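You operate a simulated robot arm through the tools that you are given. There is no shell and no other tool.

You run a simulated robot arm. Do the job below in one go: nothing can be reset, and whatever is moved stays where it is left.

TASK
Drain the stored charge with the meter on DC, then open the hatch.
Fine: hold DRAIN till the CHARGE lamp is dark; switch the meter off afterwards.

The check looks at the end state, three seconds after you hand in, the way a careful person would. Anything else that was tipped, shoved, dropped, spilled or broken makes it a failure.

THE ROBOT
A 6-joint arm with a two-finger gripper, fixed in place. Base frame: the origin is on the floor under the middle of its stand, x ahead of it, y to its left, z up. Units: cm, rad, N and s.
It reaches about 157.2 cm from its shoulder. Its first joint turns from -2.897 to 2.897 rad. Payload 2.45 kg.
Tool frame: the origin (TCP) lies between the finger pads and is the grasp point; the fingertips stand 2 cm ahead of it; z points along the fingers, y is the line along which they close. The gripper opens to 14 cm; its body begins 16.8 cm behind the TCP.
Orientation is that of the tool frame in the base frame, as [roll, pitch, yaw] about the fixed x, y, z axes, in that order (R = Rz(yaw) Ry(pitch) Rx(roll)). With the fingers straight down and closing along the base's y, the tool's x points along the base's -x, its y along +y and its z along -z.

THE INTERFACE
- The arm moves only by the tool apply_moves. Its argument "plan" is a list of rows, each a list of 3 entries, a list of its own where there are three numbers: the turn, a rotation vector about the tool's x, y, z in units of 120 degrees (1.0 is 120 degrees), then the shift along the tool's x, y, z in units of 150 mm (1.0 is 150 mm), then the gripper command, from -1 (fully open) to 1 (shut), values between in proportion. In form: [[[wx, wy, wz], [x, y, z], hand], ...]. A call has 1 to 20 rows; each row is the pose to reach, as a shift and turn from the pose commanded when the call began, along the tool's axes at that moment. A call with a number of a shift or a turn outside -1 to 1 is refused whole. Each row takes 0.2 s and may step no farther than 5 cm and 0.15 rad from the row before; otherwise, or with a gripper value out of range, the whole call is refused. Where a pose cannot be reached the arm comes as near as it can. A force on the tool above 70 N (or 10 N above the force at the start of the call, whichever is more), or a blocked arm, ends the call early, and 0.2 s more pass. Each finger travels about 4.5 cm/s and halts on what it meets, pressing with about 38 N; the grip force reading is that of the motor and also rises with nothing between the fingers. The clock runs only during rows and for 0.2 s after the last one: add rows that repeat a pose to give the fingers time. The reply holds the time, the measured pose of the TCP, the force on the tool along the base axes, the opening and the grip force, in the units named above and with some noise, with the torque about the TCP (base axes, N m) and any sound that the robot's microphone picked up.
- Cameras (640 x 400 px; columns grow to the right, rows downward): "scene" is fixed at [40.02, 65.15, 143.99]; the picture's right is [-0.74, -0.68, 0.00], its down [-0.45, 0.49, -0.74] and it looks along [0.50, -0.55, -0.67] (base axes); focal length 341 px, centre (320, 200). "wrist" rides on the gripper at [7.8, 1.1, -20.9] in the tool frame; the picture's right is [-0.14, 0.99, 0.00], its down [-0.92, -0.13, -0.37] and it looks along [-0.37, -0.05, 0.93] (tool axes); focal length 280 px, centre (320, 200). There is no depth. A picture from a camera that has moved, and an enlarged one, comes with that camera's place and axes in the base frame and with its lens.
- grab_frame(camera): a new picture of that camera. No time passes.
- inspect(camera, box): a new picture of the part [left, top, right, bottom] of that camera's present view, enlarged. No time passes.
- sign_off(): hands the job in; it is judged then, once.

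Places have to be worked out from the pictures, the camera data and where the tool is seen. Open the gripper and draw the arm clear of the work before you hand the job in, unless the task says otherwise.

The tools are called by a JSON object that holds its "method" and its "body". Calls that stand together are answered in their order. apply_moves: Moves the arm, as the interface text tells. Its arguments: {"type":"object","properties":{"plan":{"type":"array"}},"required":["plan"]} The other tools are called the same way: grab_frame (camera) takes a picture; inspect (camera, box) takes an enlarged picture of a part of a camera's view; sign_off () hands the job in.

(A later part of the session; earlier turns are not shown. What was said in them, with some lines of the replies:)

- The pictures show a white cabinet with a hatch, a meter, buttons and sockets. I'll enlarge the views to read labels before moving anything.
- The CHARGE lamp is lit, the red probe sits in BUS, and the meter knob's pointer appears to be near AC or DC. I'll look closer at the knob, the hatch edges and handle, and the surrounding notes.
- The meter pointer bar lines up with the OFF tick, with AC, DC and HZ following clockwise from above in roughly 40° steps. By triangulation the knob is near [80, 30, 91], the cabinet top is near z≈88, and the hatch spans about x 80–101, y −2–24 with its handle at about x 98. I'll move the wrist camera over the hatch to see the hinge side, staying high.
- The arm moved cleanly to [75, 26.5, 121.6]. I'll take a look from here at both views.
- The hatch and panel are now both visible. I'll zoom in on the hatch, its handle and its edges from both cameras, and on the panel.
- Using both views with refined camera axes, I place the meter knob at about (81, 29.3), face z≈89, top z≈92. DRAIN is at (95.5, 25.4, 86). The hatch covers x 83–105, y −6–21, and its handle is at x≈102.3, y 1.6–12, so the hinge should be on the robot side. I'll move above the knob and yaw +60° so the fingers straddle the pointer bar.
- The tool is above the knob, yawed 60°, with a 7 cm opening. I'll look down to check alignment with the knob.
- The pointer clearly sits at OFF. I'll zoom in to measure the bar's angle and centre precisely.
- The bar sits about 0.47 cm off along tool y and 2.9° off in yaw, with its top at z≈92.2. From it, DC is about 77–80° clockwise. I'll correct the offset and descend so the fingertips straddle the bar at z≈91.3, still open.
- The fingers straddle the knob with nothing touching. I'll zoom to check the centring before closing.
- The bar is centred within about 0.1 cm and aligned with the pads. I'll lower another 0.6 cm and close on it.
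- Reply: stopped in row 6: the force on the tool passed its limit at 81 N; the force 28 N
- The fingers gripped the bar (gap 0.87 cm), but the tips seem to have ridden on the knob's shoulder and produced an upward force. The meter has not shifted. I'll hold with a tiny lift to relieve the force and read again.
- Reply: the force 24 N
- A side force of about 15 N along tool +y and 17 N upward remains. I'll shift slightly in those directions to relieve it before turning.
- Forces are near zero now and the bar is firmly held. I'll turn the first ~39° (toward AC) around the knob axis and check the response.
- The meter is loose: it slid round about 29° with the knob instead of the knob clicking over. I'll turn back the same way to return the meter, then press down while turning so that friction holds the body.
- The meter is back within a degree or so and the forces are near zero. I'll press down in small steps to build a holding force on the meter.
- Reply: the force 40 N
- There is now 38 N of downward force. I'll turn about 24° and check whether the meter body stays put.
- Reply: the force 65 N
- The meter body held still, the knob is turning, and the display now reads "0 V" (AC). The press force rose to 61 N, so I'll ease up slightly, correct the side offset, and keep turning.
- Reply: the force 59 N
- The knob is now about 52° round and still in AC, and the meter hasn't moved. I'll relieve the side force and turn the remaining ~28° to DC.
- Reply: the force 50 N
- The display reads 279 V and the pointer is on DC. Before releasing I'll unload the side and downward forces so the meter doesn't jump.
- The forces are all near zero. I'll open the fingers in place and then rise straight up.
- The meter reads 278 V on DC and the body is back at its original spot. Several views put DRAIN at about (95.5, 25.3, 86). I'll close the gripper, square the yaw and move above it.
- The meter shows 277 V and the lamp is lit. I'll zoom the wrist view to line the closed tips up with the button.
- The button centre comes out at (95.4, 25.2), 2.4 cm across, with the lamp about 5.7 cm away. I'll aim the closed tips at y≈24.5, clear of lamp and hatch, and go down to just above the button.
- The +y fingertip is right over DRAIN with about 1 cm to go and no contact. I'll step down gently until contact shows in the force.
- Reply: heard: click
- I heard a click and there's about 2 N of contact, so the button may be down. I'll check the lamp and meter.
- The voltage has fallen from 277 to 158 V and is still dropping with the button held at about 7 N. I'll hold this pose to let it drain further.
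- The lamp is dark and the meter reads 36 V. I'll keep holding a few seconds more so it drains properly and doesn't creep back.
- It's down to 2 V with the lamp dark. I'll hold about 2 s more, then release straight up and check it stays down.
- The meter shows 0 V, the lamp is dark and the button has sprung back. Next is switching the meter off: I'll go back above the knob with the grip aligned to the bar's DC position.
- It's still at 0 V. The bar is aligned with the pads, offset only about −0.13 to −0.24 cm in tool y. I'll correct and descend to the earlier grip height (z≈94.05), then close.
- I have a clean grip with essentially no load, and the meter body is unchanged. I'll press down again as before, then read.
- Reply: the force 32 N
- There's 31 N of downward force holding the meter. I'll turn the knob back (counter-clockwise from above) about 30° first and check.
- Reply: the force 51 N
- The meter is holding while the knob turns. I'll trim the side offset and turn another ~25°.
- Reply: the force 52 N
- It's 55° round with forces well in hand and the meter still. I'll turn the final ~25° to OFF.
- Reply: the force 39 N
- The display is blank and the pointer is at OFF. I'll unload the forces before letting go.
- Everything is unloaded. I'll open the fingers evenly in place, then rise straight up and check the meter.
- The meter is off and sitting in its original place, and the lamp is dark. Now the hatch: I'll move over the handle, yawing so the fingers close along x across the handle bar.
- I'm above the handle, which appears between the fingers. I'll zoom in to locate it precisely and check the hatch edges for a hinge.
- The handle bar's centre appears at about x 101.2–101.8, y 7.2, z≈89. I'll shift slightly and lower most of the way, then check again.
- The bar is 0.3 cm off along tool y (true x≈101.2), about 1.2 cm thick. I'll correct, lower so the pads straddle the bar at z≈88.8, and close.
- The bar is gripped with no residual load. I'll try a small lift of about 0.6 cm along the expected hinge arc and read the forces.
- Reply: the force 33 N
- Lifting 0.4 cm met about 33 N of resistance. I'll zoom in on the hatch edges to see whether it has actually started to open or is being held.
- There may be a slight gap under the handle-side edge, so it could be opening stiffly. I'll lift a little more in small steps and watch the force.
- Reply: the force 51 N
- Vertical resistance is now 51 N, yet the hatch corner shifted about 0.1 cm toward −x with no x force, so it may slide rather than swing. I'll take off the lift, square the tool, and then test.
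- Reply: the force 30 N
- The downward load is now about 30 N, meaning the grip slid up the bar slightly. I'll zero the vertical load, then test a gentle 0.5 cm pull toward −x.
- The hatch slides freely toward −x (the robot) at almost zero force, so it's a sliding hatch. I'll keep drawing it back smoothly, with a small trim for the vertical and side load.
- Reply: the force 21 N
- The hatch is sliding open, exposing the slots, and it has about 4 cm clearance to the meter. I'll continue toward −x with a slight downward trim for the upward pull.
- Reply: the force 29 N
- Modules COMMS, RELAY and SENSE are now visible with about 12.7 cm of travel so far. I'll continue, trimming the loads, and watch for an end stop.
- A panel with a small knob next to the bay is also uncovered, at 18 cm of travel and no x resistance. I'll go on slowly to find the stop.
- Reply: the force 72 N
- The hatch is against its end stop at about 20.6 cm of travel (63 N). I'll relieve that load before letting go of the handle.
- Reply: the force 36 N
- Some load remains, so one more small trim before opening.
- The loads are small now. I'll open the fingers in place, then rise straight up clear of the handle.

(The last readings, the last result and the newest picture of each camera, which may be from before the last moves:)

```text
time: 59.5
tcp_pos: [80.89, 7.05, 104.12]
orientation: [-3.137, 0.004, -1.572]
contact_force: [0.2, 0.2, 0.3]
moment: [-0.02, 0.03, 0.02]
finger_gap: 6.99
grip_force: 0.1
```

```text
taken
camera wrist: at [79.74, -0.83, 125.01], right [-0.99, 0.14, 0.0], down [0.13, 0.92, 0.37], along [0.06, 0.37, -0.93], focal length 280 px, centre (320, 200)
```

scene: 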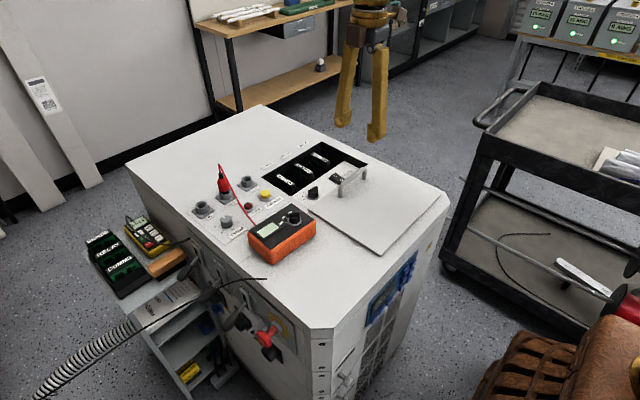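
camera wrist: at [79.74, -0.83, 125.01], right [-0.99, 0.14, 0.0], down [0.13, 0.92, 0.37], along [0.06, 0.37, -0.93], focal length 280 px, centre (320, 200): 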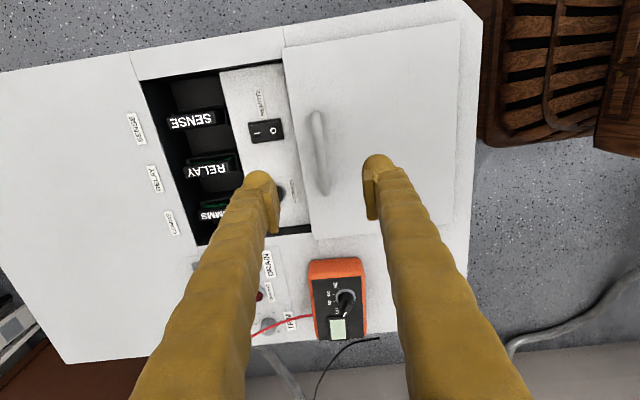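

The hatch is fully open, the meter is off in its original place, and the lamp is dark. I'll open the gripper and draw the arm up and back toward its starting area.

{"method": "apply_moves", "body": {"plan": [[[0, 0, 0], [0, 0.08, -0.25], -0.3], [[0, 0, 0], [0, 0.2, -0.5], -0.6], [[0, 0, 0], [0, 0.4, -0.75], -1.0], [[0, 0, 0], [0, 0.6, -1.0], -1.0], [[0, 0, 0], [0, 0.8, -1.0], -1.0], [[0, 0, 0], [0, 1.0, -1.0], -1.0], [[0, 0, 0], [0, 1.0, -1.0], -1.0]]}}

{"method": "inspect", "body": {"camera": "scene", "box": [180, 120, 420, 270]}}

{"method": "grab_frame", "body": {"camera": "scene"}}

{"method": "inspect", "body": {"camera": "scene", "box": [210, 170, 330, 260]}}

```text
time: 61.1
tcp_pos: [65.72, 6.94, 118.96]
orientation: [-3.135, 0.003, -1.573]
contact_force: [0.8, -0.5, -1.1]
moment: [0.03, 0.01, 0.05]
finger_gap: 13.98
grip_force: 0.0
```

```text
2.67 times, centred on (300, 195) of scene
camera zoom: at [40.02, 65.15, 143.99], right [-0.74, -0.68, 0.0], down [-0.45, 0.49, -0.74], along [0.5, -0.55, -0.67], focal length 910 px, centre (373, 213)
```

zoom: 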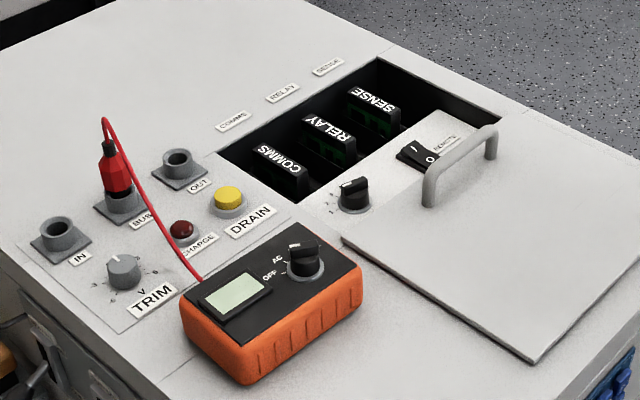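

```text
taken
```

scene: 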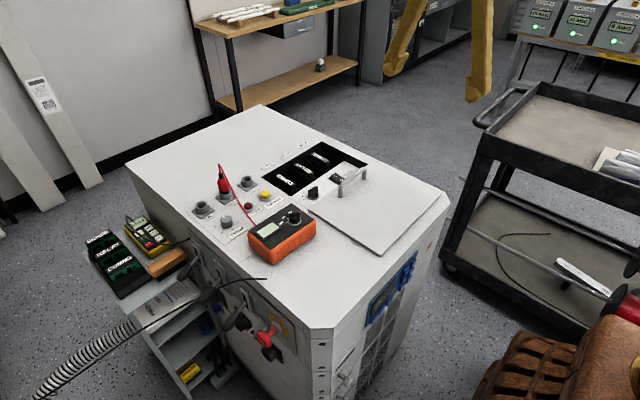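

```text
4.44 times, centred on (270, 215) of scene
camera zoom: at [40.02, 65.15, 143.99], right [-0.74, -0.68, 0.0], down [-0.45, 0.49, -0.74], along [0.5, -0.55, -0.67], focal length 1517 px, centre (542, 133)
```

zoom: 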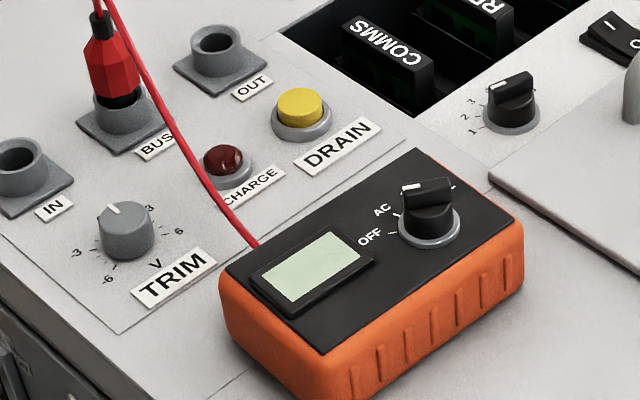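

The scene shows everything as the task asks: the CHARGE lamp is dark, the meter is off in its original place, and the hatch is fully open. The probe, TRIM and other parts look untouched, and the gripper is open and clear, so I'm handing the job in.

{"method": "sign_off", "body": {}}

```text
The job is handed in.
```

The stored charge is drained, the hatch is open and the meter is switched off. I've handed the job in, but no verdict has come back.

- **Drain:** With the meter on DC, I held DRAIN until the reading fell from 277 V to 0 V. The CHARGE lamp went dark on the way down and stayed dark.
- **Meter:** I switched it off after draining, before opening the hatch. It sits loose on the cabinet and swung round about 29° on my first try at the knob. I turned it back, and in the last pictures it looks to be in its original place.
- **Hatch:** It slides toward the robot rather than lifting. Before I knew that, I pulled up on the handle with about 50 N. I saw no damage, and it then slid freely about 20 cm to its stop.

The probe, TRIM and the other parts look untouched in the last pictures. The gripper is open and the arm is clear of the work.
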